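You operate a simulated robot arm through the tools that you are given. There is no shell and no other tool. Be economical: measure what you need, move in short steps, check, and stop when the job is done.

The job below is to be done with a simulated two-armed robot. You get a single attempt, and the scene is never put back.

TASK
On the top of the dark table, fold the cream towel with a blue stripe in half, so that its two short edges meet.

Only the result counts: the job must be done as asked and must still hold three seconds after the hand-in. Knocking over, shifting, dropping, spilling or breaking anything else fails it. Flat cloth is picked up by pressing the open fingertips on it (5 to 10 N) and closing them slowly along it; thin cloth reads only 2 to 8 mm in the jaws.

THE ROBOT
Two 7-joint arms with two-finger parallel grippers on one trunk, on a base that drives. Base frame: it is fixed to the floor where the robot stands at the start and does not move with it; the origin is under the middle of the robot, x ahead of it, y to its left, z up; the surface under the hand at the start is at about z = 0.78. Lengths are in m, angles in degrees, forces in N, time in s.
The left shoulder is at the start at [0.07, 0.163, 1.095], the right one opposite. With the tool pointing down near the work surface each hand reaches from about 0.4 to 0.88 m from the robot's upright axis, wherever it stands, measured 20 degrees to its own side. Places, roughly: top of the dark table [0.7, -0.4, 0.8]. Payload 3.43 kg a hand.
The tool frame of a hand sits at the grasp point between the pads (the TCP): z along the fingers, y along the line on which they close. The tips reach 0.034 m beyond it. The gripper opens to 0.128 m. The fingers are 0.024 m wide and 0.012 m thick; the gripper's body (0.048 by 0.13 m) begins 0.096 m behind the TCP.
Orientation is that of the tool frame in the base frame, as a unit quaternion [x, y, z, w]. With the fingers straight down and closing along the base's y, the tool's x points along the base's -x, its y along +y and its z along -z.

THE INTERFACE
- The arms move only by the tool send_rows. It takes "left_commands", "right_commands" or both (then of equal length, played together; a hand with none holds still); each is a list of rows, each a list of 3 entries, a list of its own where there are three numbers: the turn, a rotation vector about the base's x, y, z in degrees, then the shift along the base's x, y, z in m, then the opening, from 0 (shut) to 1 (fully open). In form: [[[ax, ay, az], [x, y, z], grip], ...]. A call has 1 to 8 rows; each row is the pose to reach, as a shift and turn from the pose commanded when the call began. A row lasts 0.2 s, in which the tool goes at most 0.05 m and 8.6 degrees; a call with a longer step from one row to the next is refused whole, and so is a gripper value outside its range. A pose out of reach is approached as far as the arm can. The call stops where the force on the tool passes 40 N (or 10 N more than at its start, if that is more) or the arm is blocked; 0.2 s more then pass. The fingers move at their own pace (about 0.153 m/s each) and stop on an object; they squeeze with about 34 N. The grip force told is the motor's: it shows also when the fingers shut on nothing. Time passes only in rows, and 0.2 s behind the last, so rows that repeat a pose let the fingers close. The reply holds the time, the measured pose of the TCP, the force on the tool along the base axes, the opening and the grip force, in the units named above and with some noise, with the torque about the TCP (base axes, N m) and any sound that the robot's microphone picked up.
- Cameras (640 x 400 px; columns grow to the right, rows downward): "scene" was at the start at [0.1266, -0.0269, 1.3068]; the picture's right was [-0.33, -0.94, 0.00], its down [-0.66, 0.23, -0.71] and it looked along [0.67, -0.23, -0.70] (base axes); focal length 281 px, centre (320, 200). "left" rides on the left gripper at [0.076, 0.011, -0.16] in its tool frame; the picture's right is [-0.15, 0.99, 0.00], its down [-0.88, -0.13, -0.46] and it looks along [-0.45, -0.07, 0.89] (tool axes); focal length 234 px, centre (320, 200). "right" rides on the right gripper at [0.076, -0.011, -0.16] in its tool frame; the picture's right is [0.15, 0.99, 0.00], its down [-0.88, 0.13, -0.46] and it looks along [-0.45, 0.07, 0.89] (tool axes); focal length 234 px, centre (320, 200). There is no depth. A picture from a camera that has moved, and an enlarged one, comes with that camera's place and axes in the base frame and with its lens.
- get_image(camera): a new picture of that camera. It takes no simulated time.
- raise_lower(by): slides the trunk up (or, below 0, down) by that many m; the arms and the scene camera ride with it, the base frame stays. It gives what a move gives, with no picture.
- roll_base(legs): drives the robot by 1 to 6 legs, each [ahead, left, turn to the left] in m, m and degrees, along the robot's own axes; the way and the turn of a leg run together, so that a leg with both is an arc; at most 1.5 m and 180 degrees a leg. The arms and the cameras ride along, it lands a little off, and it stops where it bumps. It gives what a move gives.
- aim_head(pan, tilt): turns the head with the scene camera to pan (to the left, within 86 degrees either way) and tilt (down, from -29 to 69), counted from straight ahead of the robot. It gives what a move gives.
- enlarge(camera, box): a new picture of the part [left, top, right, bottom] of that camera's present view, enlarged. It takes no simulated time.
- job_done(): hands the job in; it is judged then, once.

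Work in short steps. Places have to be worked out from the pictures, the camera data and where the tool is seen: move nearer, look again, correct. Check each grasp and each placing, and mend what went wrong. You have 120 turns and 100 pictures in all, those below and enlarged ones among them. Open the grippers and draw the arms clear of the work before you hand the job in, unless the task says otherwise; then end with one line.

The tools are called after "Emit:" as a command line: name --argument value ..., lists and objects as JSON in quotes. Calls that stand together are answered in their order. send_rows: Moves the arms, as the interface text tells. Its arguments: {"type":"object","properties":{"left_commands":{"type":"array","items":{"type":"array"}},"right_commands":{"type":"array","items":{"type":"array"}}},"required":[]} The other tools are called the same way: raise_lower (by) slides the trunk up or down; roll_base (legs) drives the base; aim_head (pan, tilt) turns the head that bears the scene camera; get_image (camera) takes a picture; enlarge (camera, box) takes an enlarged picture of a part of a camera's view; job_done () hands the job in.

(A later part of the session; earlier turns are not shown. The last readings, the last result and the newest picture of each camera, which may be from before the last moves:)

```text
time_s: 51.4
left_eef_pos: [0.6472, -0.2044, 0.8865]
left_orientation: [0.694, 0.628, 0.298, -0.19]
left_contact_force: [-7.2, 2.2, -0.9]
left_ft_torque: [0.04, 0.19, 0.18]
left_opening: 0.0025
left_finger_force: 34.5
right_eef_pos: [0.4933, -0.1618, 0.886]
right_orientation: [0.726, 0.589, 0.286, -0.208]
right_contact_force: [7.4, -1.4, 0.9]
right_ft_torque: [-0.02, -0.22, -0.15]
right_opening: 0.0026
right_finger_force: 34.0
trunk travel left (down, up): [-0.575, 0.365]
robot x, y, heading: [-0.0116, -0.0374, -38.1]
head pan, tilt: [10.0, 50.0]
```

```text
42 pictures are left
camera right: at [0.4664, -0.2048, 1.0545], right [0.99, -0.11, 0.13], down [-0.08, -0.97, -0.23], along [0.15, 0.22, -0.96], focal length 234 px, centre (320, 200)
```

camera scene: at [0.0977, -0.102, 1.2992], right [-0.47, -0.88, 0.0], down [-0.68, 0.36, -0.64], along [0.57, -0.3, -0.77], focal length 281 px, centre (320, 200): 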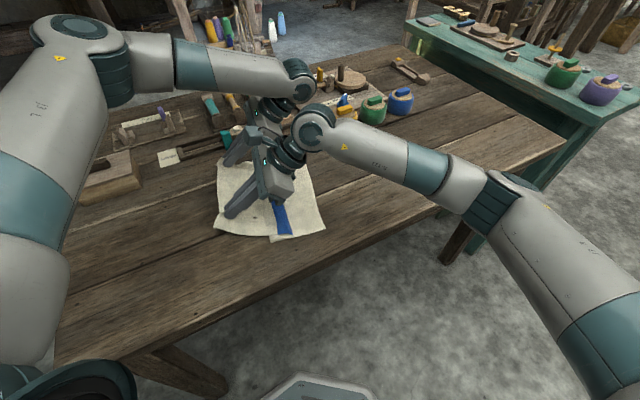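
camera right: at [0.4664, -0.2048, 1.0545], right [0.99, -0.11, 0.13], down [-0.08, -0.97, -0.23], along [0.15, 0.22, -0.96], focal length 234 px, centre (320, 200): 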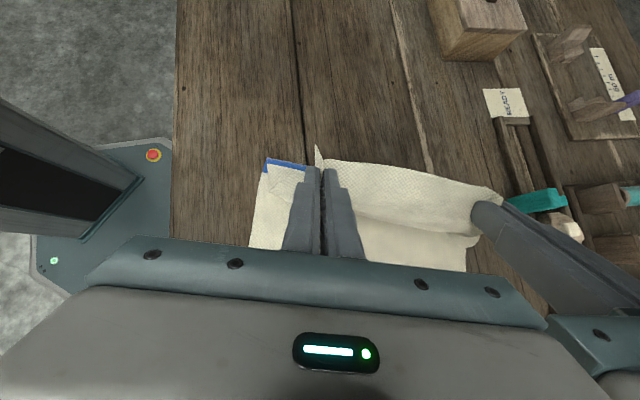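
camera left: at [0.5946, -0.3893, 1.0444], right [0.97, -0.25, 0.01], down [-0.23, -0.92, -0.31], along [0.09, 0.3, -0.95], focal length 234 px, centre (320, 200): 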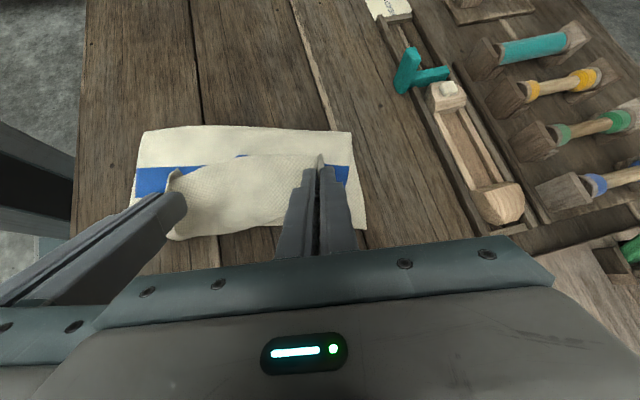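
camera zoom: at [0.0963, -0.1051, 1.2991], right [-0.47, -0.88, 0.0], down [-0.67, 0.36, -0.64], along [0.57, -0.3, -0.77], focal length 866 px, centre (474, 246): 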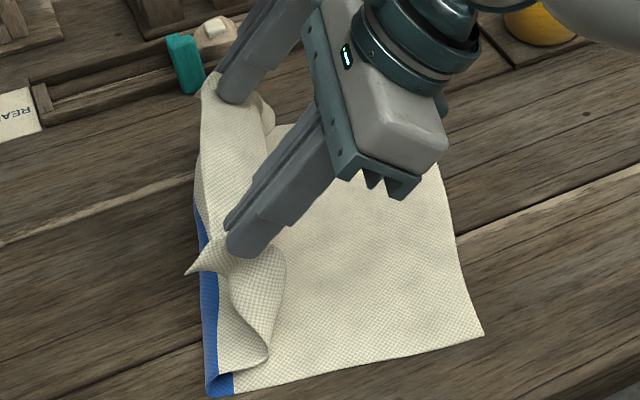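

The fold is forming at the stripe, as it should (midline lies at the stripe's edge). I'll continue low to the B–C edge.

Emit:
send_rows --left_commands '[[[0, 0, 0], [-0.0055, -0.019, -0.005], 0], [[0, 0, 0], [-0.011, -0.038, -0.01], 0], [[1, 0, 0], [-0.0165, -0.058, -0.015], 0], [[2, -0.5, 0], [-0.022, -0.078, -0.02], 0], [[3, -0.8, 0], [-0.0275, -0.097, -0.025], 0], [[4, -1, 0], [-0.033, -0.117, -0.03], 0], [[5, -1.3, 0], [-0.0385, -0.136, -0.032], 0], [[6, -1.6, 0], [-0.044, -0.155, -0.034], 0]]' --right_commands '[[[0, 0, 0], [-0.0055, -0.019, -0.005], 0], [[0, 0, 0], [-0.0105, -0.038, -0.01], 0], [[1, 0, 0], [-0.016, -0.058, -0.015], 0], [[2, -0.5, 0], [-0.021, -0.078, -0.02], 0], [[3, -0.8, 0], [-0.0265, -0.097, -0.025], 0], [[4, -1, 0], [-0.0315, -0.117, -0.03], 0], [[5, -1.3, 0], [-0.037, -0.136, -0.032], 0], [[6, -1.6, 0], [-0.042, -0.155, -0.034], 0]]'

Emit:
enlarge --camera "scene" --box '[220, 120, 400, 250]'

Emit:
get_image --camera "right"

Emit:
get_image --camera "left"

```text
time_s: 53.2
left_eef_pos: [0.6027, -0.3589, 0.8533]
left_orientation: [0.68, 0.613, 0.34, -0.217]
left_contact_force: [-1.8, -0.6, -0.6]
left_ft_torque: [0.04, 0.09, 0.02]
left_opening: 0.0027
left_finger_force: 34.0
right_eef_pos: [0.4526, -0.3159, 0.8513]
right_orientation: [0.711, 0.576, 0.326, -0.237]
right_contact_force: [1.4, -0.2, 0.2]
right_ft_torque: [0.01, -0.05, -0.02]
right_opening: 0.0026
right_finger_force: 33.5
trunk travel left (down, up): [-0.575, 0.365]
robot x, y, heading: [-0.0085, -0.0392, -38.1]
head pan, tilt: [10.0, 50.0]
```

```text
3.08 times, centred on (310, 185) of scene
camera zoom: at [0.096, -0.1052, 1.2991], right [-0.47, -0.88, 0.0], down [-0.67, 0.36, -0.64], along [0.57, -0.3, -0.77], focal length 866 px, centre (351, 246)
```

zoom: 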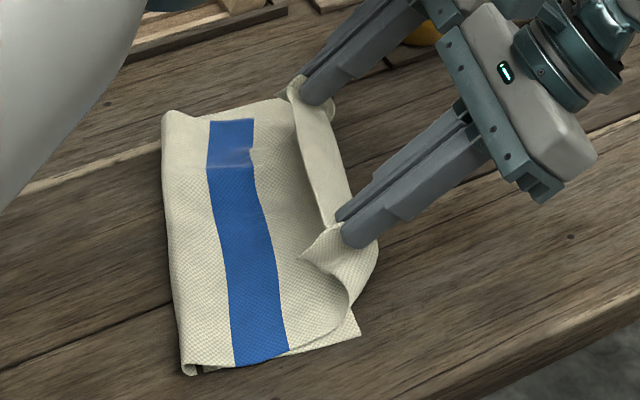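

```text
40 pictures are left
camera right: at [0.42, -0.377, 1.0135], right [0.98, -0.12, 0.15], down [-0.07, -0.94, -0.34], along [0.18, 0.32, -0.93], focal length 234 px, centre (320, 200)
```

right: 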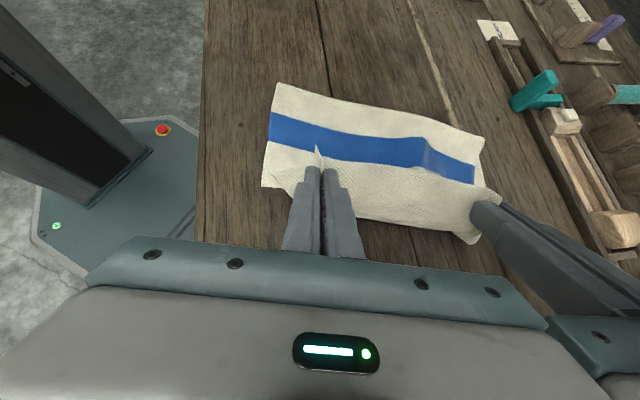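

```text
39 pictures are left
camera left: at [0.582, -0.4217, 1.0188], right [0.97, -0.25, 0.01], down [-0.23, -0.91, -0.35], along [0.1, 0.33, -0.94], focal length 234 px, centre (320, 200)
```

left: 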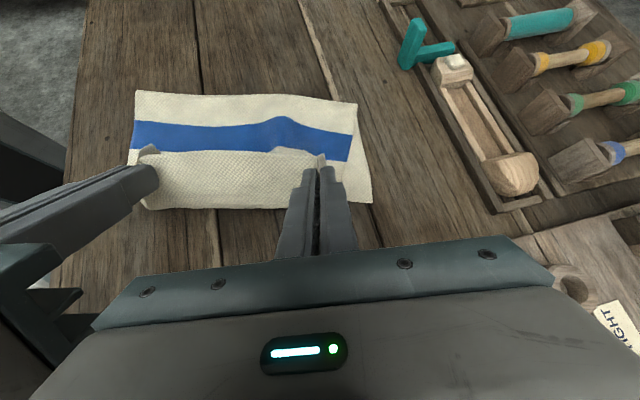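

The fold again sits only ~0.126 m from B–C: because of the fingers' pitch the cloth leaves the grip forwards and loops ahead, pushing the fold along. I'll retreat to lay it flat again and then redo it with more tilt, watching the fold.

Emit:
send_rows --left_commands '[[[0, 0, 0], [0.011, 0.039, 0.005], 0], [[0, 0, 0], [0.022, 0.078, 0.01], 0], [[0, 0, 0], [0.033, 0.117, 0.015], 0], [[0, 0, 0], [0.044, 0.156, 0.02], 0], [[0, 0, 0], [0.055, 0.195, 0.03], 0], [[0, 0, 0], [0.066, 0.234, 0.03], 0], [[0, 0, 0], [0.077, 0.273, 0.03], 0], [[0, 0, 0], [0.087, 0.313, 0.02], 0]]' --right_commands '[[[0, 0, 0], [0.011, 0.039, 0.005], 0], [[0, 0, 0], [0.022, 0.078, 0.01], 0], [[0, 0, 0], [0.032, 0.117, 0.015], 0], [[0, 0, 0], [0.043, 0.156, 0.02], 0], [[0, 0, 0], [0.054, 0.195, 0.03], 0], [[0, 0, 0], [0.064, 0.234, 0.03], 0], [[0, 0, 0], [0.075, 0.273, 0.03], 0], [[0, 0, 0], [0.085, 0.313, 0.02], 0]]'

Emit:
enlarge --camera "scene" --box '[180, 120, 360, 250]'

```text
time_s: 55.0
left_eef_pos: [0.6907, -0.0436, 0.8732]
left_orientation: [0.679, 0.614, 0.338, -0.217]
left_contact_force: [-8.3, 2.4, -0.2]
left_ft_torque: [-0.01, 0.2, 0.29]
left_opening: 0.0025
left_finger_force: 33.3
right_eef_pos: [0.5387, -0.0014, 0.8716]
right_orientation: [0.712, 0.576, 0.325, -0.235]
right_contact_force: [7.1, -1.6, -0.2]
right_ft_torque: [-0.06, -0.22, -0.19]
right_opening: 0.0027
right_finger_force: 34.5
trunk travel left (down, up): [-0.575, 0.365]
robot x, y, heading: [-0.0094, -0.0358, -38.0]
head pan, tilt: [10.0, 50.0]
```

```text
3.08 times, centred on (270, 185) of scene
camera zoom: at [0.0982, -0.1005, 1.2992], right [-0.47, -0.88, 0.0], down [-0.68, 0.36, -0.64], along [0.57, -0.31, -0.77], focal length 866 px, centre (474, 246)
```

zoom: 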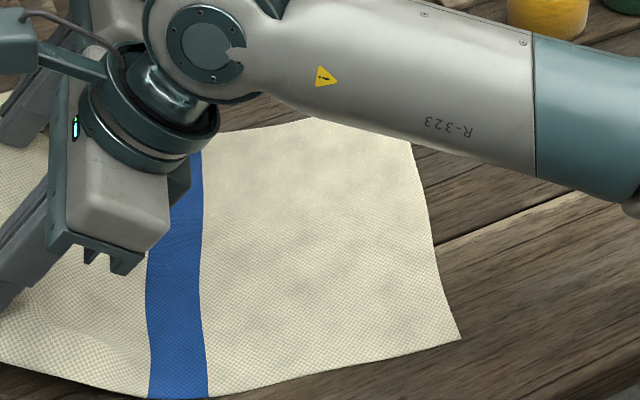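

Flat again (C moved to about (0.411,-0.261)). Now I advance to mid-way with the tilt growing to ~75°.

Emit:
send_rows --left_commands '[[[3.4, -0.9, 0], [-0.005, -0.02, 0.01], 0], [[6.8, -1.9, 0], [-0.012, -0.045, 0.015], 0], [[10.1, -2.8, 0], [-0.019, -0.07, 0.015], 0], [[13.5, -3.7, 0], [-0.026, -0.095, 0.01], 0], [[16.9, -4.6, 0], [-0.033, -0.12, 0.005], 0], [[20.3, -5.6, 0], [-0.04, -0.145, 0.0], 0], [[23.6, -6.5, 0], [-0.047, -0.17, -0.005], 0], [[27, -7.4, 0], [-0.052, -0.19, -0.01], 0]]' --right_commands '[[[3.4, -0.9, 0], [-0.005, -0.02, 0.01], 0], [[6.8, -1.9, 0], [-0.012, -0.045, 0.015], 0], [[10.1, -2.8, 0], [-0.019, -0.07, 0.015], 0], [[13.5, -3.7, 0], [-0.026, -0.095, 0.01], 0], [[16.9, -4.6, 0], [-0.033, -0.12, 0.005], 0], [[20.3, -5.6, 0], [-0.04, -0.145, 0.0], 0], [[23.6, -6.5, 0], [-0.047, -0.17, -0.005], 0], [[27, -7.4, 0], [-0.052, -0.19, -0.01], 0]]'

Emit:
get_image --camera "scene"

Emit:
get_image --camera "right"

```text
time_s: 56.8
left_eef_pos: [0.6349, -0.2078, 0.858]
left_orientation: [0.601, 0.538, 0.5, -0.314]
left_contact_force: [-0.4, -0.4, -0.4]
left_ft_torque: [0.0, 0.07, 0.01]
left_opening: 0.0026
left_finger_force: 33.9
left hand out of reach, approached as far as the arm can: row 7, 8
right_eef_pos: [0.4855, -0.1911, 0.8627]
right_orientation: [0.614, 0.498, 0.496, -0.358]
right_contact_force: [0.2, 0.4, -0.2]
right_ft_torque: [0.01, 0.02, 0.03]
right_opening: 0.0027
right_finger_force: 33.6
trunk travel left (down, up): [-0.575, 0.365]
robot x, y, heading: [-0.0112, -0.0352, -38.3]
head pan, tilt: [10.0, 50.0]
```

```text
37 pictures are left
camera scene: at [0.0971, -0.1033, 1.2992], right [-0.47, -0.88, 0.0], down [-0.68, 0.36, -0.64], along [0.57, -0.3, -0.77], focal length 281 px, centre (320, 200)
```

scene: 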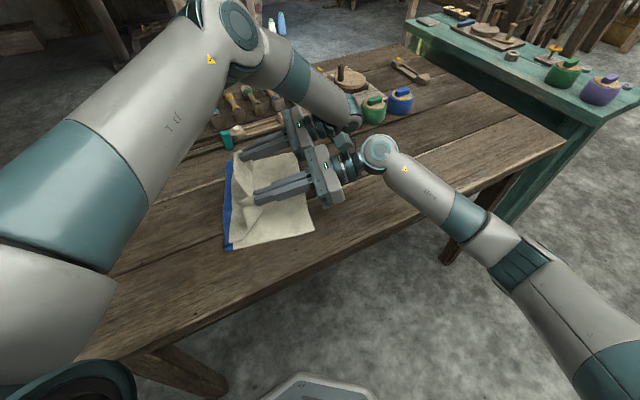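

```text
36 pictures are left
camera right: at [0.4354, -0.3183, 0.9743], right [0.96, -0.2, 0.19], down [0.0, -0.68, -0.73], along [0.28, 0.7, -0.66], focal length 234 px, centre (320, 200)
```

right: 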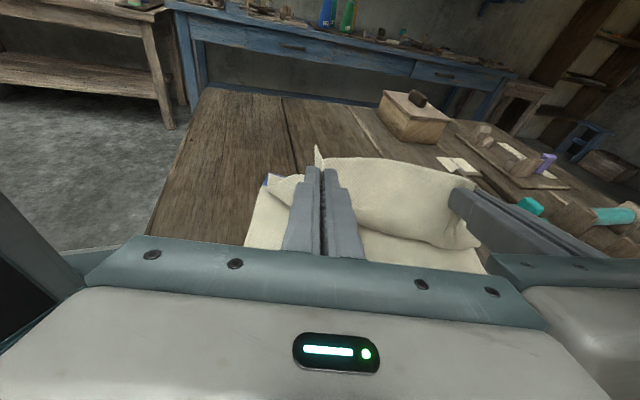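

Tilt of ~75° works and the fold is at the stripe. I'll shift the base partway (hands ride along), then lower and finish with the arms.

Emit:
roll_base --legs '[[0.035, -0.085, 0]]'

Emit:
send_rows --left_commands '[[[0, 0, 0], [0, 0.0, -0.01], 0], [[0, 0, 0], [0, 0.0, -0.02], 0], [[0, 0, 0], [0, 0.0, -0.025], 0]]' --right_commands '[[[0, 0, 0], [0, 0, -0.01], 0], [[0, 0, 0], [0, 0, -0.02], 0], [[0, 0, 0], [0, 0, -0.03], 0]]'

Emit:
enlarge --camera "scene" --box '[200, 120, 380, 250]'

Emit:
get_image --camera "left"

```text
time_s: 57.9
left_eef_pos: [0.6098, -0.2965, 0.8579]
left_orientation: [0.601, 0.538, 0.5, -0.315]
left_contact_force: [0.2, -0.1, -0.3]
left_ft_torque: [0.03, 0.04, 0.03]
left_opening: 0.0026
left_finger_force: 34.0
right_eef_pos: [0.4608, -0.2817, 0.8617]
right_orientation: [0.615, 0.498, 0.496, -0.358]
right_contact_force: [-0.9, -0.4, -0.1]
right_ft_torque: [-0.02, 0.02, 0.03]
right_opening: 0.0025
right_finger_force: 34.1
trunk travel left (down, up): [-0.575, 0.365]
robot x, y, heading: [-0.0325, -0.1227, -38.3]
head pan, tilt: [10.0, 50.0]
```

```text
time_s: 58.7
left_eef_pos: [0.6093, -0.2966, 0.8335]
left_orientation: [0.602, 0.539, 0.5, -0.313]
left_contact_force: [0.1, -0.7, 0.0]
left_ft_torque: [0.03, 0.01, 0.03]
left_opening: 0.0025
left_finger_force: 34.1
right_eef_pos: [0.4611, -0.2798, 0.832]
right_orientation: [0.615, 0.499, 0.495, -0.358]
right_contact_force: [0.6, -0.4, -0.5]
right_ft_torque: [0.02, -0.01, 0.02]
right_opening: 0.0026
right_finger_force: 34.0
trunk travel left (down, up): [-0.575, 0.365]
robot x, y, heading: [-0.0351, -0.1236, -38.2]
head pan, tilt: [10.0, 50.0]
```

```text
3.08 times, centred on (290, 185) of scene
camera zoom: at [0.072, -0.1918, 1.2992], right [-0.47, -0.88, 0.0], down [-0.68, 0.36, -0.64], along [0.57, -0.3, -0.77], focal length 866 px, centre (412, 246)
```

zoom: 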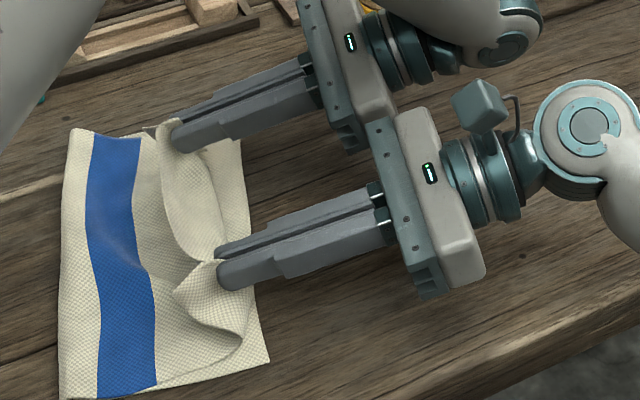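

```text
34 pictures are left
camera left: at [0.5708, -0.4195, 0.9556], right [0.96, -0.27, 0.02], down [-0.17, -0.68, -0.71], along [0.21, 0.68, -0.7], focal length 234 px, centre (320, 200)
```

left: 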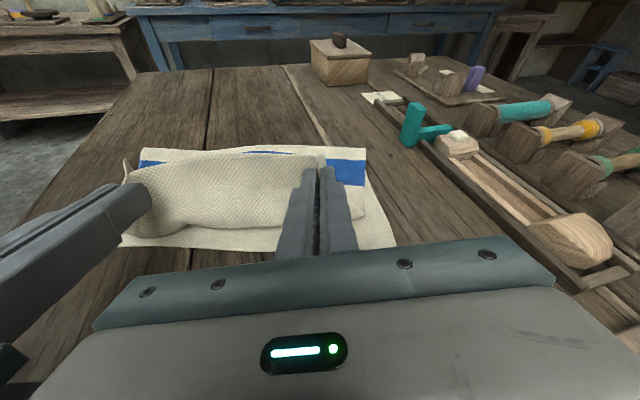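

The fold has again slipped to ~0.14 m as the loop pushes it on. At the earlier stop (tips 0.12 m short of B–C) the fold was at 0.19 m, so releasing around there and letting the loop unroll forward should match the edges. I'll retreat and lay it flat once more.

Emit:
roll_base --legs '[[-0.035, 0.085, 0]]'

Emit:
send_rows --left_commands '[[[0, 0, 0], [0.008, 0.028, 0.01], 0], [[0, 0, 0], [0.015, 0.056, 0.025], 0], [[-3, 0.9, 0], [0.023, 0.084, 0.035], 0], [[-6, 1.8, 0], [0.031, 0.112, 0.035], 0], [[-9, 2.7, 0], [0.038, 0.14, 0.035], 0], [[-12, 3.6, 0], [0.046, 0.165, 0.035], 0], [[-15, 4.2, 0], [0.052, 0.19, 0.035], 0]]' --right_commands '[[[0, 0, 0], [0.008, 0.028, 0.01], 0], [[0, 0, 0], [0.015, 0.056, 0.025], 0], [[-3, 0.9, 0], [0.023, 0.084, 0.035], 0], [[-6, 1.8, 0], [0.031, 0.112, 0.035], 0], [[-9, 2.7, 0], [0.038, 0.14, 0.035], 0], [[-12, 3.6, 0], [0.046, 0.165, 0.035], 0], [[-15, 4.2, 0], [0.052, 0.19, 0.035], 0]]'

Emit:
get_image --camera "scene"

```text
time_s: 59.8
left_eef_pos: [0.6351, -0.2075, 0.8328]
left_orientation: [0.602, 0.538, 0.5, -0.314]
left_contact_force: [-0.7, 0.5, 0.4]
left_ft_torque: [0.04, 0.02, 0.04]
left_opening: 0.0027
left_finger_force: 34.2
right_eef_pos: [0.4852, -0.1936, 0.8328]
right_orientation: [0.615, 0.499, 0.495, -0.358]
right_contact_force: [0.2, 0.2, -0.1]
right_ft_torque: [-0.01, 0.03, 0.02]
right_opening: 0.0023
right_finger_force: 34.2
trunk travel left (down, up): [-0.575, 0.365]
robot x, y, heading: [-0.0105, -0.0358, -38.3]
head pan, tilt: [10.0, 50.0]
```

```text
time_s: 61.4
left_eef_pos: [0.6877, -0.0173, 0.8678]
left_orientation: [0.656, 0.587, 0.402, -0.251]
left_contact_force: [1.0, 0.3, -0.2]
left_ft_torque: [-0.03, 0.01, 0.0]
left_opening: 0.0025
left_finger_force: 33.7
right_eef_pos: [0.539, -0.0024, 0.8661]
right_orientation: [0.675, 0.545, 0.404, -0.291]
right_contact_force: [-0.3, 0.7, -0.1]
right_ft_torque: [-0.01, 0.0, 0.01]
right_opening: 0.0022
right_finger_force: 33.9
trunk travel left (down, up): [-0.575, 0.365]
robot x, y, heading: [-0.0079, -0.0368, -38.2]
head pan, tilt: [10.0, 50.0]
```

```text
33 pictures are left
camera scene: at [0.0973, -0.1012, 1.2992], right [-0.47, -0.88, 0.0], down [-0.68, 0.36, -0.64], along [0.57, -0.31, -0.77], focal length 281 px, centre (320, 200)
```

scene: 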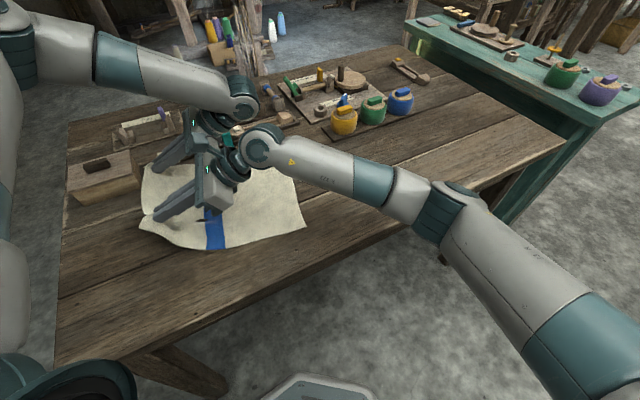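

Flat again, C ≈(0.425,-0.242). The left hand is ~2.5 cm ahead of line, which I'll correct. I advance until the tips are ~0.10 m short of B–C.

Emit:
send_rows --left_commands '[[[0, 0, 0], [-0.004, -0.027, 0.01], 0], [[2, -0.5, 0], [-0.01, -0.054, 0.015], 0], [[4, -1, 0], [-0.016, -0.081, 0.015], 0], [[6, -1.6, 0], [-0.021, -0.108, 0.01], 0], [[8, -2.2, 0], [-0.026, -0.135, 0.0], 0], [[10, -2.7, 0], [-0.031, -0.162, -0.01], 0], [[10, -2.7, 0], [-0.036, -0.19, -0.02], 0], [[10, -2.7, 0], [-0.041, -0.217, -0.03], 0]]' --right_commands '[[[0, 0, 0], [-0.005, -0.023, 0.01], 0], [[2, -0.5, 0], [-0.011, -0.047, 0.015], 0], [[4, -1, 0], [-0.017, -0.07, 0.015], 0], [[6, -1.6, 0], [-0.023, -0.095, 0.01], 0], [[8, -2.2, 0], [-0.028, -0.118, 0.0], 0], [[10, -2.7, 0], [-0.034, -0.142, -0.01], 0], [[12, -3.3, 0], [-0.04, -0.166, -0.02], 0], [[14, -3.8, 0], [-0.045, -0.19, -0.03], 0]]'

Emit:
enlarge --camera "scene" --box '[180, 120, 360, 250]'

Emit:
get_image --camera "left"

```text
time_s: 63.2
left_eef_pos: [0.6462, -0.2374, 0.8373]
left_orientation: [0.621, 0.555, 0.469, -0.295]
left_contact_force: [-5.0, 1.9, -0.7]
left_ft_torque: [0.03, 0.04, 0.23]
left_opening: 0.0022
left_finger_force: 33.8
right_eef_pos: [0.4932, -0.1948, 0.837]
right_orientation: [0.619, 0.501, 0.49, -0.354]
right_contact_force: [5.4, -1.9, 1.0]
right_ft_torque: [0.0, -0.03, -0.15]
right_opening: 0.0027
right_finger_force: 34.3
trunk travel left (down, up): [-0.575, 0.365]
robot x, y, heading: [-0.0069, -0.0339, -37.9]
head pan, tilt: [10.0, 50.0]
```

```text
3.08 times, centred on (270, 185) of scene
camera zoom: at [0.0965, -0.1056, 1.2991], right [-0.47, -0.88, 0.0], down [-0.67, 0.36, -0.64], along [0.57, -0.3, -0.77], focal length 866 px, centre (474, 246)
```

zoom: 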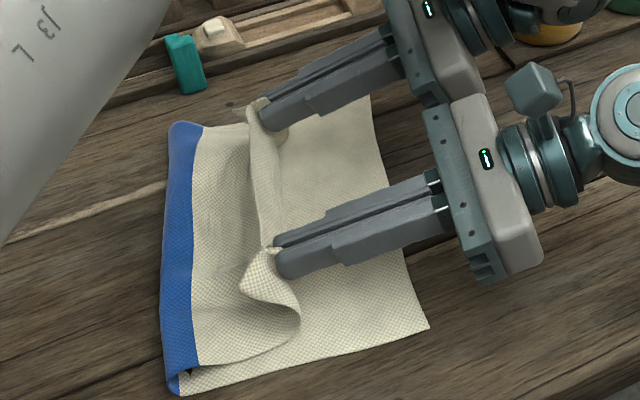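

```text
31 pictures are left
camera left: at [0.6096, -0.3488, 0.9715], right [0.96, -0.27, 0.02], down [-0.19, -0.74, -0.64], along [0.19, 0.62, -0.76], focal length 234 px, centre (320, 200)
```

left: 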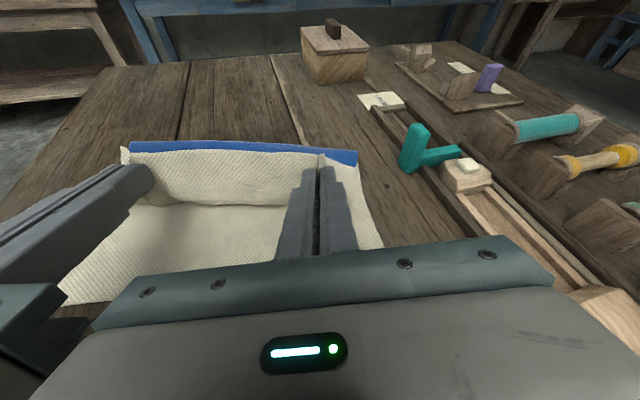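

The fold now lies right at the stripe's edge, 0.181 m from C — exactly half. I'll open the grippers here and let the loop unroll forward.

Emit:
send_rows --left_commands '[[[0, 0, 0], [0, 0, -0.005], 0], [[0, 0, 0], [0, 0, -0.005], 0.1], [[0, 0, 0], [0, 0, -0.005], 0.2], [[0, 0, 0], [0, 0, -0.005], 0.3], [[0, 0, 0], [0, 0, -0.005], 0.3]]' --right_commands '[[[0, 0, 0], [0, 0, -0.005], 0], [[0, 0, 0], [0, 0, -0.005], 0.1], [[0, 0, 0], [0, 0, -0.005], 0.2], [[0, 0, 0], [0, 0, -0.005], 0.3], [[0, 0, 0], [0, 0, -0.005], 0.3]]'

Emit:
enlarge --camera "scene" --box '[180, 120, 360, 250]'

Emit:
get_image --camera "left"

```text
time_s: 64.4
left_eef_pos: [0.6457, -0.2359, 0.8337]
left_orientation: [0.621, 0.556, 0.468, -0.295]
left_contact_force: [0.0, -0.1, -0.7]
left_ft_torque: [0.01, 0.01, -0.01]
left_opening: 0.0385
left_finger_force: 0.2
right_eef_pos: [0.4928, -0.1941, 0.8309]
right_orientation: [0.619, 0.502, 0.489, -0.355]
right_contact_force: [0.0, 0.0, 0.3]
right_ft_torque: [-0.02, -0.01, 0.01]
right_opening: 0.0385
right_finger_force: 0.1
trunk travel left (down, up): [-0.575, 0.365]
robot x, y, heading: [-0.0102, -0.0364, -37.9]
head pan, tilt: [10.0, 50.0]
```

```text
3.08 times, centred on (270, 185) of scene
camera zoom: at [0.097, -0.1039, 1.2991], right [-0.47, -0.88, 0.0], down [-0.68, 0.36, -0.64], along [0.57, -0.3, -0.77], focal length 866 px, centre (474, 246)
```

zoom: 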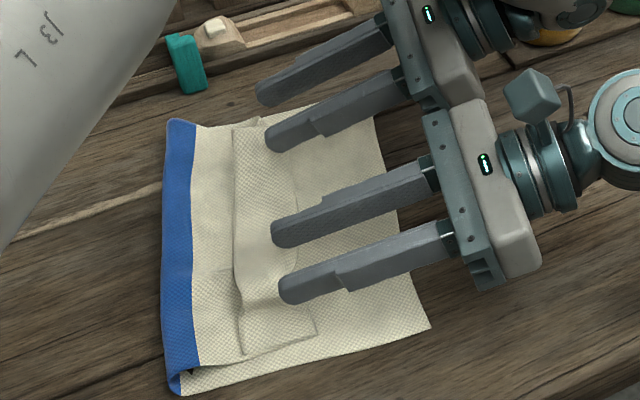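

```text
29 pictures are left
camera left: at [0.6101, -0.3475, 0.9669], right [0.96, -0.27, 0.02], down [-0.19, -0.74, -0.64], along [0.19, 0.62, -0.77], focal length 234 px, centre (320, 200)
```

left: 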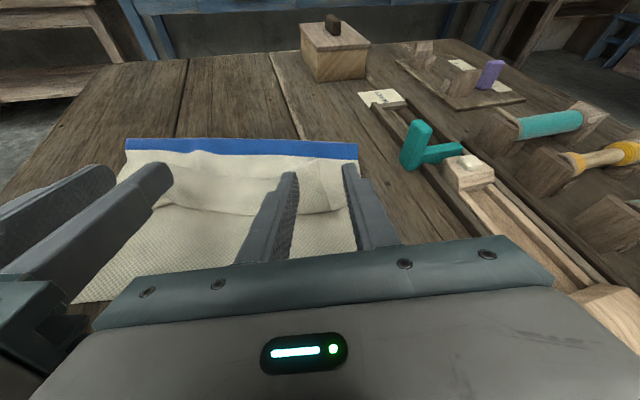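

The end fell as a folded-back flap ~5 cm wide (edge A–D pointing back). The main fold is right, so now I only need to flip that flap forward. I lift the hands clear to look.

Emit:
send_rows --left_commands '[[[0, 0, 0], [-0.003, -0.012, 0.02], 0.3], [[0, 0, 0], [-0.006, -0.024, 0.05], 0.3], [[-8, 2, 0], [-0.006, -0.024, 0.09], 0.3], [[-16, 4.4, 0], [0, -0.01, 0.12], 0.3], [[-24, 6.6, 0], [0, 0, 0.14], 0.3], [[-32, 8.8, 0], [0, 0, 0.15], 0.3], [[-40, 11, 0], [0, 0, 0.15], 0.3], [[-48, 13, 0], [0, 0, 0.15], 0.3]]' --right_commands '[[[0, 0, 0], [-0.003, -0.012, 0.02], 0.3], [[0, 0, 0], [-0.006, -0.024, 0.05], 0.3], [[-8, 2, 0], [-0.006, -0.024, 0.09], 0.3], [[-16, 4.4, 0], [-0.01, -0.02, 0.12], 0.3], [[-24, 6.6, 0], [-0.03, -0.03, 0.14], 0.3], [[-32, 8.8, 0], [-0.05, -0.04, 0.15], 0.3], [[-40, 11, 0], [-0.07, -0.05, 0.15], 0.3], [[-48, 13, 0], [-0.09, -0.06, 0.15], 0.3]]'

Emit:
enlarge --camera "scene" --box '[200, 120, 360, 250]'

Emit:
get_image --camera "left"

```text
time_s: 66.2
left_eef_pos: [0.6464, -0.2339, 0.9841]
left_orientation: [0.735, 0.662, 0.129, -0.075]
left_contact_force: [-0.2, 0.4, 0.5]
left_ft_torque: [-0.02, 0.06, 0.01]
left_opening: 0.0384
left_finger_force: 0.0
right_eef_pos: [0.4028, -0.252, 0.9826]
right_orientation: [0.76, 0.615, 0.17, -0.124]
right_contact_force: [-0.1, -0.6, 0.2]
right_ft_torque: [-0.02, 0.01, -0.01]
right_opening: 0.0383
right_finger_force: 0.0
trunk travel left (down, up): [-0.575, 0.365]
robot x, y, heading: [-0.0093, -0.0348, -38.2]
head pan, tilt: [10.0, 50.0]
```

```text
3.08 times, centred on (280, 185) of scene
camera zoom: at [0.0972, -0.1017, 1.2993], right [-0.47, -0.88, 0.0], down [-0.68, 0.36, -0.64], along [0.57, -0.31, -0.77], focal length 866 px, centre (443, 246)
```

zoom: 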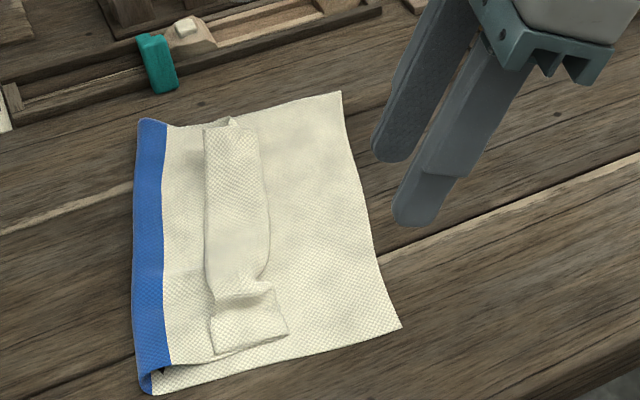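

```text
27 pictures are left
camera left: at [0.6478, -0.2075, 1.16], right [0.97, -0.25, 0.02], down [-0.25, -0.95, 0.17], along [-0.03, -0.17, -0.98], focal length 234 px, centre (320, 200)
```

left: 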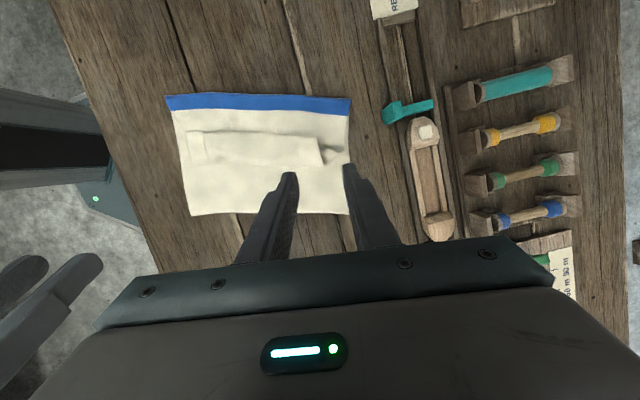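

The flap edge runs from about (0.465,-0.120) to (0.69,-0.19), with its crease ~5 cm further on; flipped over, it should land near B–C. I'll bring the hands vertical and turn them to close across the flap, so they can push its free edge up and pinch it.

Emit:
send_rows --left_commands '[[[-5.5, 1.5, 0], [0, 0, 0], 0.33], [[-11, 3, 0], [0, 0, 0], 0.33], [[-16.4, 4.5, 0], [0, 0, 0], 0.33]]' --right_commands '[[[-7.7, 2.1, 0], [0, 0, 0], 0.33], [[-15.5, 4.2, 0], [0, 0, 0], 0.33], [[-23.2, 6.3, 0], [0, 0, 0], 0.33]]'

Emit:
send_rows --left_commands '[[[0, 0, 8.5], [0, 0, 0], 0.33], [[0, 0, 17], [0, 0, 0], 0.33], [[0, 0, 25.5], [0, 0, 0], 0.33], [[0, 0, 34], [0, 0, 0], 0.33], [[0, 0, 42.5], [0, 0, 0], 0.33], [[0, 0, 51], [0, 0, 0], 0.33], [[0, 0, 59.5], [0, 0, 0], 0.33], [[0, 0, 68], [0, 0, 0], 0.33]]' --right_commands '[[[0, 0, 8.5], [0, 0, 0], 0.33], [[0, 0, 17], [0, 0, 0], 0.33], [[0, 0, 25.5], [0, 0, 0], 0.33], [[0, 0, 34], [0, 0, 0], 0.33], [[0, 0, 42.5], [0, 0, 0], 0.33], [[0, 0, 51], [0, 0, 0], 0.33], [[0, 0, 59.5], [0, 0, 0], 0.33], [[0, 0, 68], [0, 0, 0], 0.33]]'

```text
time_s: 67.0
left_eef_pos: [0.6467, -0.2349, 0.9831]
left_orientation: [0.742, 0.67, 0.005, 0.005]
left_contact_force: [-0.3, 0.3, 1.0]
left_ft_torque: [-0.04, -0.02, -0.01]
left_opening: 0.0421
left_finger_force: 0.1
right_eef_pos: [0.4043, -0.2513, 0.9822]
right_orientation: [0.778, 0.628, 0.003, -0.002]
right_contact_force: [0.1, 0.5, -0.8]
right_ft_torque: [-0.01, 0.01, 0.01]
right_opening: 0.0423
right_finger_force: 0.1
trunk travel left (down, up): [-0.575, 0.365]
robot x, y, heading: [-0.006, -0.0389, -38.5]
head pan, tilt: [10.0, 50.0]
```

```text
time_s: 68.8
left_eef_pos: [0.6454, -0.2353, 0.983]
left_orientation: [0.24, 0.971, 0.008, -0.001]
left_contact_force: [-0.1, -0.2, 0.1]
left_ft_torque: [0.0, 0.0, -0.02]
left_opening: 0.0423
left_finger_force: 0.0
right_eef_pos: [0.4032, -0.2536, 0.9823]
right_orientation: [0.292, 0.957, 0.002, -0.005]
right_contact_force: [0.1, 0.0, 0.6]
right_ft_torque: [-0.02, 0.01, -0.05]
right_opening: 0.0422
right_finger_force: 0.0
trunk travel left (down, up): [-0.575, 0.365]
robot x, y, heading: [-0.008, -0.04, -38.1]
head pan, tilt: [10.0, 50.0]
```

Both are vertical now. I'll finish the turn (to ~73°) and move over the flap at low hover.

Emit:
send_rows --left_commands '[[[0, 0, 3], [-0.003, 0.012, -0.025], 0.33], [[0, 0, 6], [-0.006, 0.024, -0.05], 0.33], [[0, 0, 9], [-0.009, 0.036, -0.08], 0.33], [[0, 0, 11], [-0.012, 0.048, -0.11], 0.33], [[0, 0, 11], [-0.012, 0.048, -0.135], 0.33]]' --right_commands '[[[0, 0, 4], [0.028, 0.025, -0.025], 0.33], [[0, 0, 8], [0.056, 0.05, -0.05], 0.33], [[0, 0, 13], [0.085, 0.075, -0.08], 0.33], [[0, 0, 17], [0.115, 0.101, -0.11], 0.33], [[0, 0, 17], [0.115, 0.101, -0.135], 0.33]]'

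Emit:
get_image --camera "right"

Emit:
get_image --camera "left"

```text
time_s: 69.8
left_eef_pos: [0.64, -0.1834, 0.8786]
left_orientation: [0.147, 0.989, 0.009, -0.001]
left_contact_force: [18.6, 4.1, -0.7]
left_ft_torque: [-0.76, 3.12, -0.93]
left_opening: 0.0422
left_finger_force: 0.1
right_eef_pos: [0.512, -0.1554, 0.8775]
right_orientation: [0.153, 0.988, -0.002, -0.008]
right_contact_force: [-18.9, -3.7, 1.1]
right_ft_torque: [0.71, -3.3, -0.04]
right_opening: 0.0421
right_finger_force: 0.1
trunk travel left (down, up): [-0.575, 0.365]
robot x, y, heading: [-0.0122, -0.0384, -38.3]
head pan, tilt: [10.0, 50.0]
stopped in row 5 (left hand): the force on the tool passed its limit at 83 N (the readings are from after the stop); the commanded pose is now the measured one
```

```text
26 pictures are left
camera right: at [0.438, -0.143, 1.0359], right [0.16, 0.99, 0.0], down [0.89, -0.14, 0.44], along [0.44, -0.07, -0.9], focal length 234 px, centre (320, 200)
```

right: 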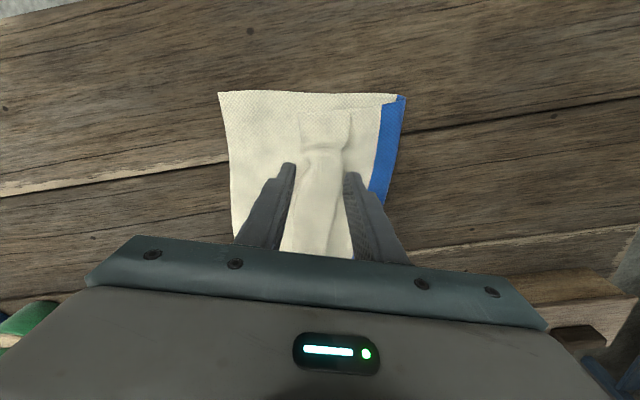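

```text
25 pictures are left
camera left: at [0.5693, -0.1529, 1.0396], right [0.43, 0.9, 0.02], down [0.8, -0.39, 0.45], along [0.41, -0.18, -0.89], focal length 234 px, centre (320, 200)
```

left: 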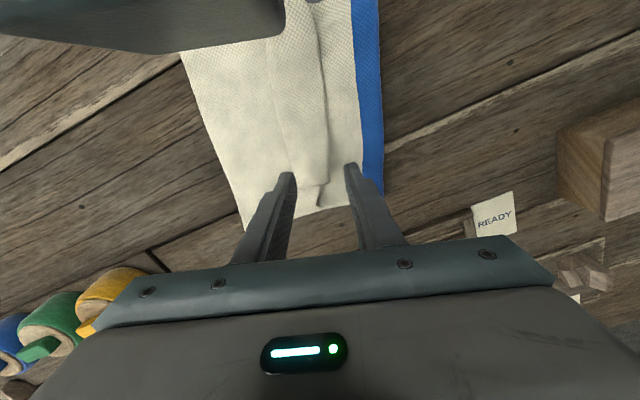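

The hands touched each other (camera housing against wrist). I'll spread them to 17 cm apart, one near each end of the flap, and go down to a close hover.

Emit:
send_rows --left_commands '[[[0, 0, 0], [0.013, -0.01, 0.005], 0.33], [[0, 0, -2], [0.013, -0.01, 0], 0.33], [[0, 0, -2], [0.013, -0.01, -0.02], 0.33], [[0, 0, -2], [0.013, -0.01, -0.04], 0.33]]' --right_commands '[[[0, 0, 0], [-0.022, 0.012, 0.005], 0.33], [[0, 0, 0], [-0.022, 0.012, 0], 0.33], [[0, 0, 0], [-0.022, 0.012, -0.02], 0.33], [[0, 0, 0], [-0.022, 0.012, -0.04], 0.33]]'

Emit:
enlarge --camera "right" --box '[200, 70, 440, 240]'

Emit:
enlarge --camera "left" --box '[200, 70, 440, 240]'

```text
time_s: 70.8
left_eef_pos: [0.6519, -0.1956, 0.838]
left_orientation: [0.167, 0.986, 0.009, -0.001]
left_contact_force: [-0.1, 0.1, 0.9]
left_ft_torque: [-0.01, 0.0, -0.03]
left_opening: 0.0423
left_finger_force: 0.0
right_eef_pos: [0.4886, -0.1469, 0.8362]
right_orientation: [0.154, 0.988, -0.001, -0.006]
right_contact_force: [-0.4, 0.2, 1.4]
right_ft_torque: [-0.02, 0.05, 0.01]
right_opening: 0.0423
right_finger_force: 0.0
trunk travel left (down, up): [-0.575, 0.365]
robot x, y, heading: [-0.0126, -0.0365, -38.2]
head pan, tilt: [10.0, 50.0]
```

```text
2.35 times, centred on (320, 155) of right
camera zoom: at [0.4156, -0.1324, 0.9956], right [0.16, 0.99, 0.0], down [0.89, -0.14, 0.44], along [0.44, -0.07, -0.9], focal length 551 px, centre (320, 306)
```

zoom: 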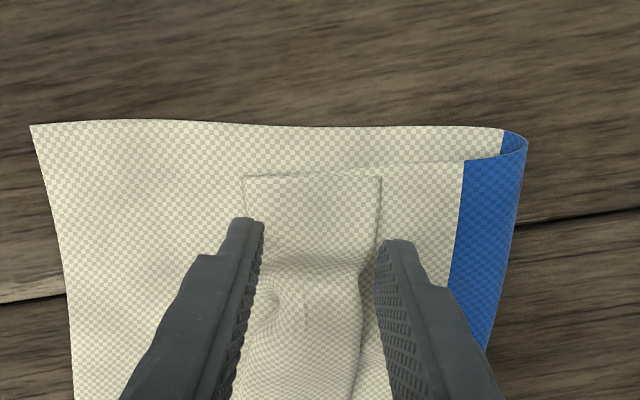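

```text
2.35 times, centred on (320, 155) of left
camera zoom: at [0.5819, -0.1627, 0.9992], right [0.46, 0.89, 0.02], down [0.79, -0.42, 0.45], along [0.41, -0.19, -0.89], focal length 551 px, centre (320, 306)
```

zoom: 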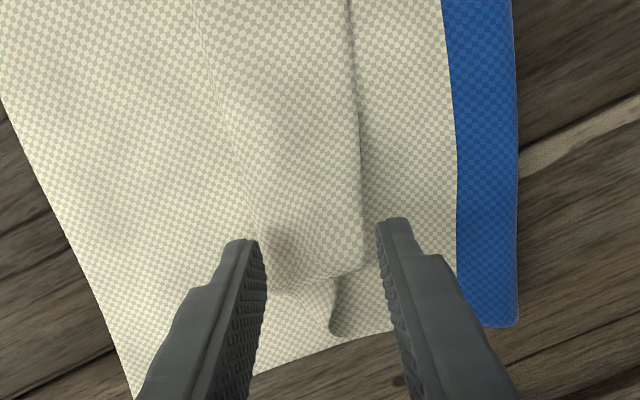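

The flap's free edge is just inside each +y finger, as wanted. I shift slightly and go down to a light touch.

Emit:
send_rows --left_commands '[[[0, 0, 0], [-0.01, 0.002, -0.006], 0.33], [[0, 0, 0], [-0.01, 0.002, -0.012], 0.33], [[0, 0, 0], [-0.01, 0.002, -0.017], 0.33], [[0, 0, 0], [-0.01, 0.002, -0.019], 0.33]]' --right_commands '[[[0, 0, 0], [-0.005, 0, -0.006], 0.33], [[0, 0, 0], [-0.005, 0, -0.012], 0.33], [[0, 0, 0], [-0.005, 0, -0.016], 0.33], [[0, 0, 0], [-0.005, 0, -0.018], 0.33]]'

Emit:
enlarge --camera "right" --box '[200, 70, 440, 240]'

Emit:
enlarge --camera "left" --box '[200, 70, 440, 240]'

```text
time_s: 71.8
left_eef_pos: [0.6421, -0.1951, 0.8199]
left_orientation: [0.165, 0.986, 0.009, -0.001]
left_contact_force: [0.5, 0.4, 0.1]
left_ft_torque: [-0.03, 0.0, 0.01]
left_opening: 0.0422
left_finger_force: 0.0
right_eef_pos: [0.4849, -0.1458, 0.8182]
right_orientation: [0.154, 0.988, -0.001, -0.008]
right_contact_force: [0.8, 0.1, 0.5]
right_ft_torque: [0.03, 0.02, -0.02]
right_opening: 0.0423
right_finger_force: 0.0
trunk travel left (down, up): [-0.575, 0.365]
robot x, y, heading: [-0.0083, -0.0349, -38.2]
head pan, tilt: [10.0, 50.0]
```

```text
2.35 times, centred on (320, 155) of right
camera zoom: at [0.4106, -0.1327, 0.9778], right [0.16, 0.99, 0.0], down [0.89, -0.14, 0.44], along [0.44, -0.07, -0.9], focal length 551 px, centre (320, 306)
```

zoom: 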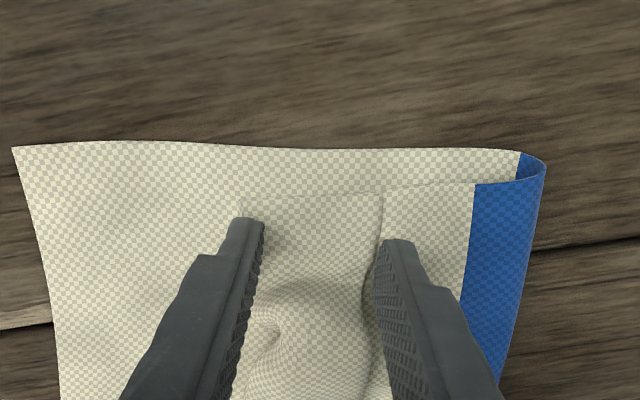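

```text
2.35 times, centred on (320, 155) of left
camera zoom: at [0.5714, -0.1607, 0.9806], right [0.46, 0.89, 0.02], down [0.79, -0.42, 0.45], along [0.41, -0.19, -0.89], focal length 551 px, centre (320, 306)
```

zoom: 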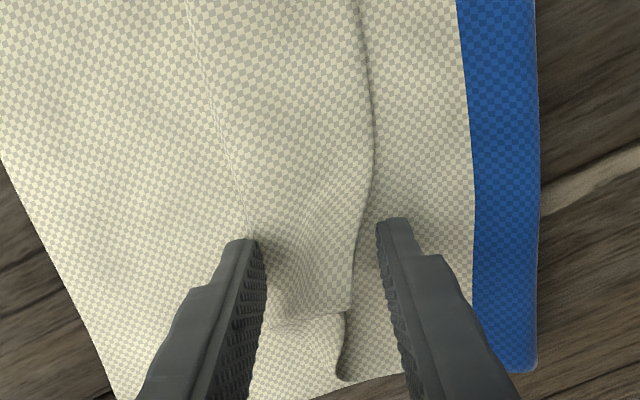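

Positions are good; I touch down a few mm more and close halfway slowly.

Emit:
send_rows --left_commands '[[[0, 0, 0], [0, 0, -0.002], 0.33], [[0, 0, 0], [0, 0, -0.004], 0.33], [[0, 0, 0], [0, 0, -0.0045], 0.29], [[0, 0, 0], [0, 0, -0.0045], 0.25], [[0, 0, 0], [0, 0, -0.0045], 0.21], [[0, 0, 0], [0, 0, -0.0045], 0.17]]' --right_commands '[[[0, 0, 0], [0, 0, -0.001], 0.33], [[0, 0, 0], [0, 0, -0.002], 0.33], [[0, 0, 0], [0, 0, -0.003], 0.29], [[0, 0, 0], [0, 0, -0.003], 0.25], [[0, 0, 0], [0, 0, -0.003], 0.21], [[0, 0, 0], [0, 0, -0.003], 0.17]]'

Emit:
enlarge --camera "right" --box '[200, 70, 440, 240]'

Emit:
enlarge --camera "left" --box '[200, 70, 440, 240]'

```text
time_s: 73.2
left_eef_pos: [0.64, -0.1933, 0.8159]
left_orientation: [0.165, 0.986, 0.01, 0.0]
left_contact_force: [1.0, 0.5, 4.6]
left_ft_torque: [-0.05, 0.01, -0.02]
left_opening: 0.0215
left_finger_force: 0.1
right_eef_pos: [0.4836, -0.1455, 0.8164]
right_orientation: [0.154, 0.988, -0.001, -0.005]
right_contact_force: [2.4, -0.4, 18.3]
right_ft_torque: [-0.11, 0.04, -0.02]
right_opening: 0.0201
right_finger_force: 0.0
trunk travel left (down, up): [-0.575, 0.365]
robot x, y, heading: [-0.0084, -0.0372, -38.3]
head pan, tilt: [10.0, 50.0]
```

```text
2.35 times, centred on (320, 155) of right
camera zoom: at [0.4093, -0.1324, 0.9759], right [0.16, 0.99, 0.0], down [0.88, -0.14, 0.45], along [0.44, -0.07, -0.9], focal length 551 px, centre (320, 306)
```

zoom: 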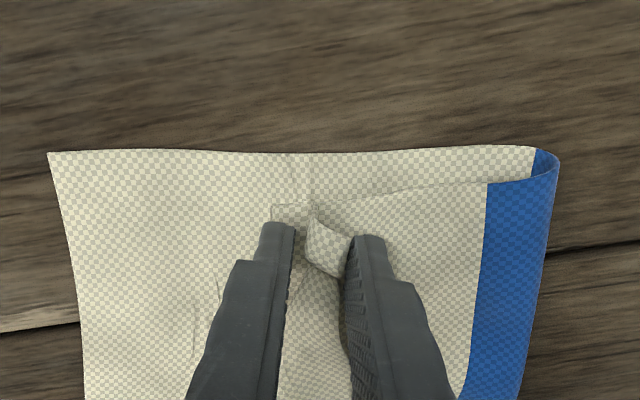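

```text
2.35 times, centred on (320, 155) of left
camera zoom: at [0.5702, -0.16, 0.9774], right [0.46, 0.89, 0.02], down [0.79, -0.42, 0.45], along [0.41, -0.19, -0.89], focal length 551 px, centre (320, 306)
```

zoom: 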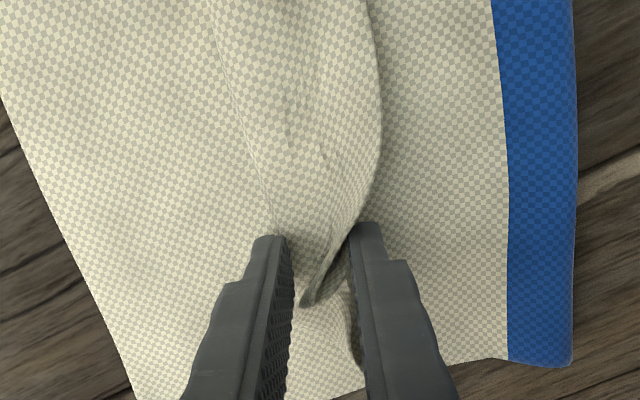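

The flap's edge has turned up between the fingers in both hands. I close fully.

Emit:
send_rows --left_commands '[[[0, 0, 0], [0, 0, 0], 0.12], [[0, 0, 0], [0, 0, 0.0], 0.06], [[0, 0, 0], [0, 0, 0.0005], 0], [[0, 0, 0], [0, 0, 0.0005], 0], [[0, 0, 0], [0, 0, 0.0005], 0]]' --right_commands '[[[0, 0, 0], [0, 0, 0.001], 0.12], [[0, 0, 0], [0, 0, 0.001], 0.06], [[0, 0, 0], [0, 0, 0.001], 0], [[0, 0, 0], [0, 0, 0.001], 0], [[0, 0, 0], [0, 0, 0.001], 0]]'

Emit:
enlarge --camera "right" --box '[200, 70, 440, 240]'

Emit:
enlarge --camera "left" --box '[200, 70, 440, 240]'

```text
time_s: 74.4
left_eef_pos: [0.6414, -0.1937, 0.8172]
left_orientation: [0.165, 0.986, 0.009, 0.0]
left_contact_force: [-0.4, 0.7, 5.7]
left_ft_torque: [0.05, 0.03, 0.03]
left_opening: 0.0032
left_finger_force: 34.3
right_eef_pos: [0.4825, -0.1461, 0.8155]
right_orientation: [0.154, 0.988, -0.001, -0.006]
right_contact_force: [0.4, -3.8, 13.3]
right_ft_torque: [-0.16, 0.06, -0.01]
right_opening: 0.0134
right_finger_force: 34.0
trunk travel left (down, up): [-0.575, 0.365]
robot x, y, heading: [-0.0132, -0.0341, -38.1]
head pan, tilt: [10.0, 50.0]
```

```text
2.35 times, centred on (320, 155) of right
camera zoom: at [0.409, -0.1331, 0.9762], right [0.16, 0.99, 0.0], down [0.88, -0.14, 0.44], along [0.44, -0.07, -0.9], focal length 551 px, centre (320, 306)
```

zoom: 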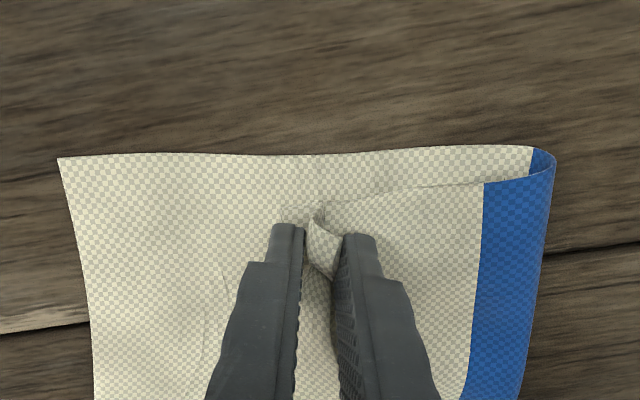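

```text
2.35 times, centred on (320, 155) of left
camera zoom: at [0.5702, -0.1606, 0.9776], right [0.46, 0.89, 0.02], down [0.79, -0.42, 0.45], along [0.41, -0.19, -0.89], focal length 551 px, centre (320, 306)
```

zoom: 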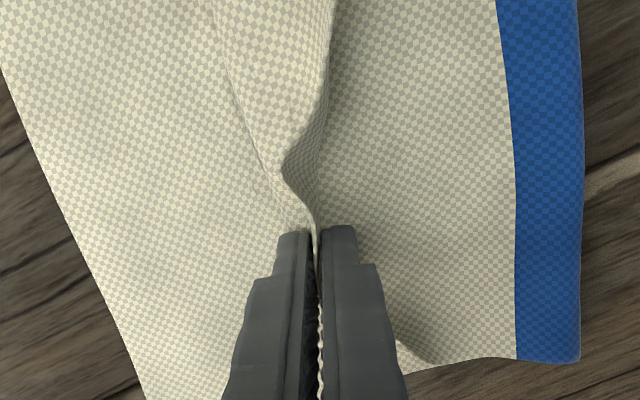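

Left holds the edge well (3.2 mm); right holds a thicker bunch (13 mm). I'll lift a little and check what is caught.

Emit:
send_rows --left_commands '[[[0, 0, 0], [0, 0, 0.008], 0], [[0, 0, 0], [0, 0, 0.018], 0], [[0, 0, 0], [0, 0, 0.03], 0]]' --right_commands '[[[0, 0, 0], [0, 0, 0.008], 0], [[0, 0, 0], [0, 0, 0.018], 0], [[0, 0, 0], [0, 0, 0.03], 0]]'

Emit:
enlarge --camera "scene" --box '[200, 120, 360, 250]'

Emit:
enlarge --camera "right" --box '[200, 70, 440, 240]'

```text
time_s: 75.2
left_eef_pos: [0.6428, -0.1939, 0.8458]
left_orientation: [0.164, 0.986, 0.011, 0.0]
left_contact_force: [0.0, -0.2, -1.1]
left_ft_torque: [-0.01, 0.01, 0.02]
left_opening: 0.0033
left_finger_force: 33.7
right_eef_pos: [0.4835, -0.146, 0.8462]
right_orientation: [0.153, 0.988, -0.001, -0.008]
right_contact_force: [-0.5, -0.4, 0.7]
right_ft_torque: [0.0, -0.04, -0.03]
right_opening: 0.013
right_finger_force: 34.1
trunk travel left (down, up): [-0.575, 0.365]
robot x, y, heading: [-0.0097, -0.0366, -38.2]
head pan, tilt: [10.0, 50.0]
```

```text
3.08 times, centred on (280, 185) of scene
camera zoom: at [0.0968, -0.1036, 1.2991], right [-0.47, -0.88, 0.0], down [-0.67, 0.36, -0.64], along [0.57, -0.3, -0.77], focal length 866 px, centre (443, 246)
```

zoom: 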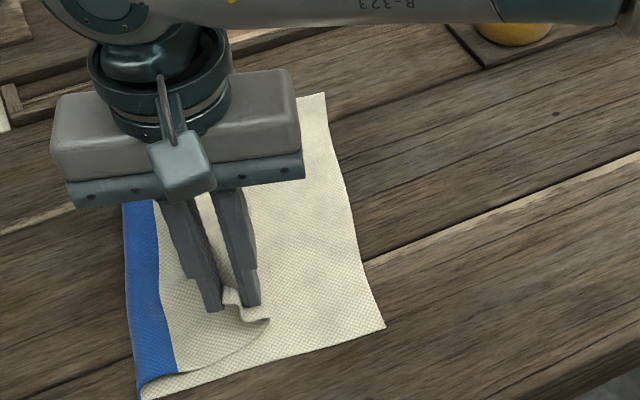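

```text
2.35 times, centred on (320, 155) of right
camera zoom: at [0.4104, -0.1325, 1.0059], right [0.16, 0.99, 0.0], down [0.89, -0.14, 0.44], along [0.44, -0.07, -0.9], focal length 551 px, centre (320, 306)
```

zoom: 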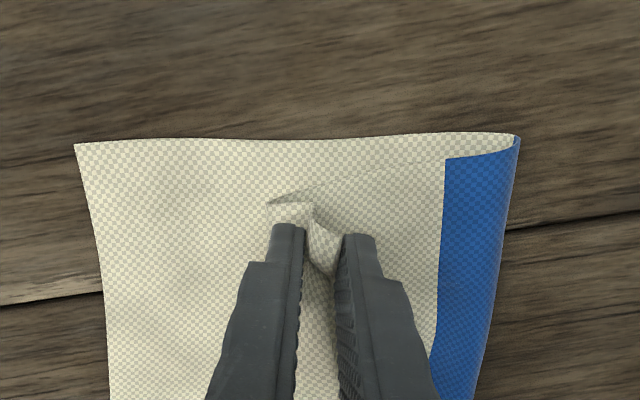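

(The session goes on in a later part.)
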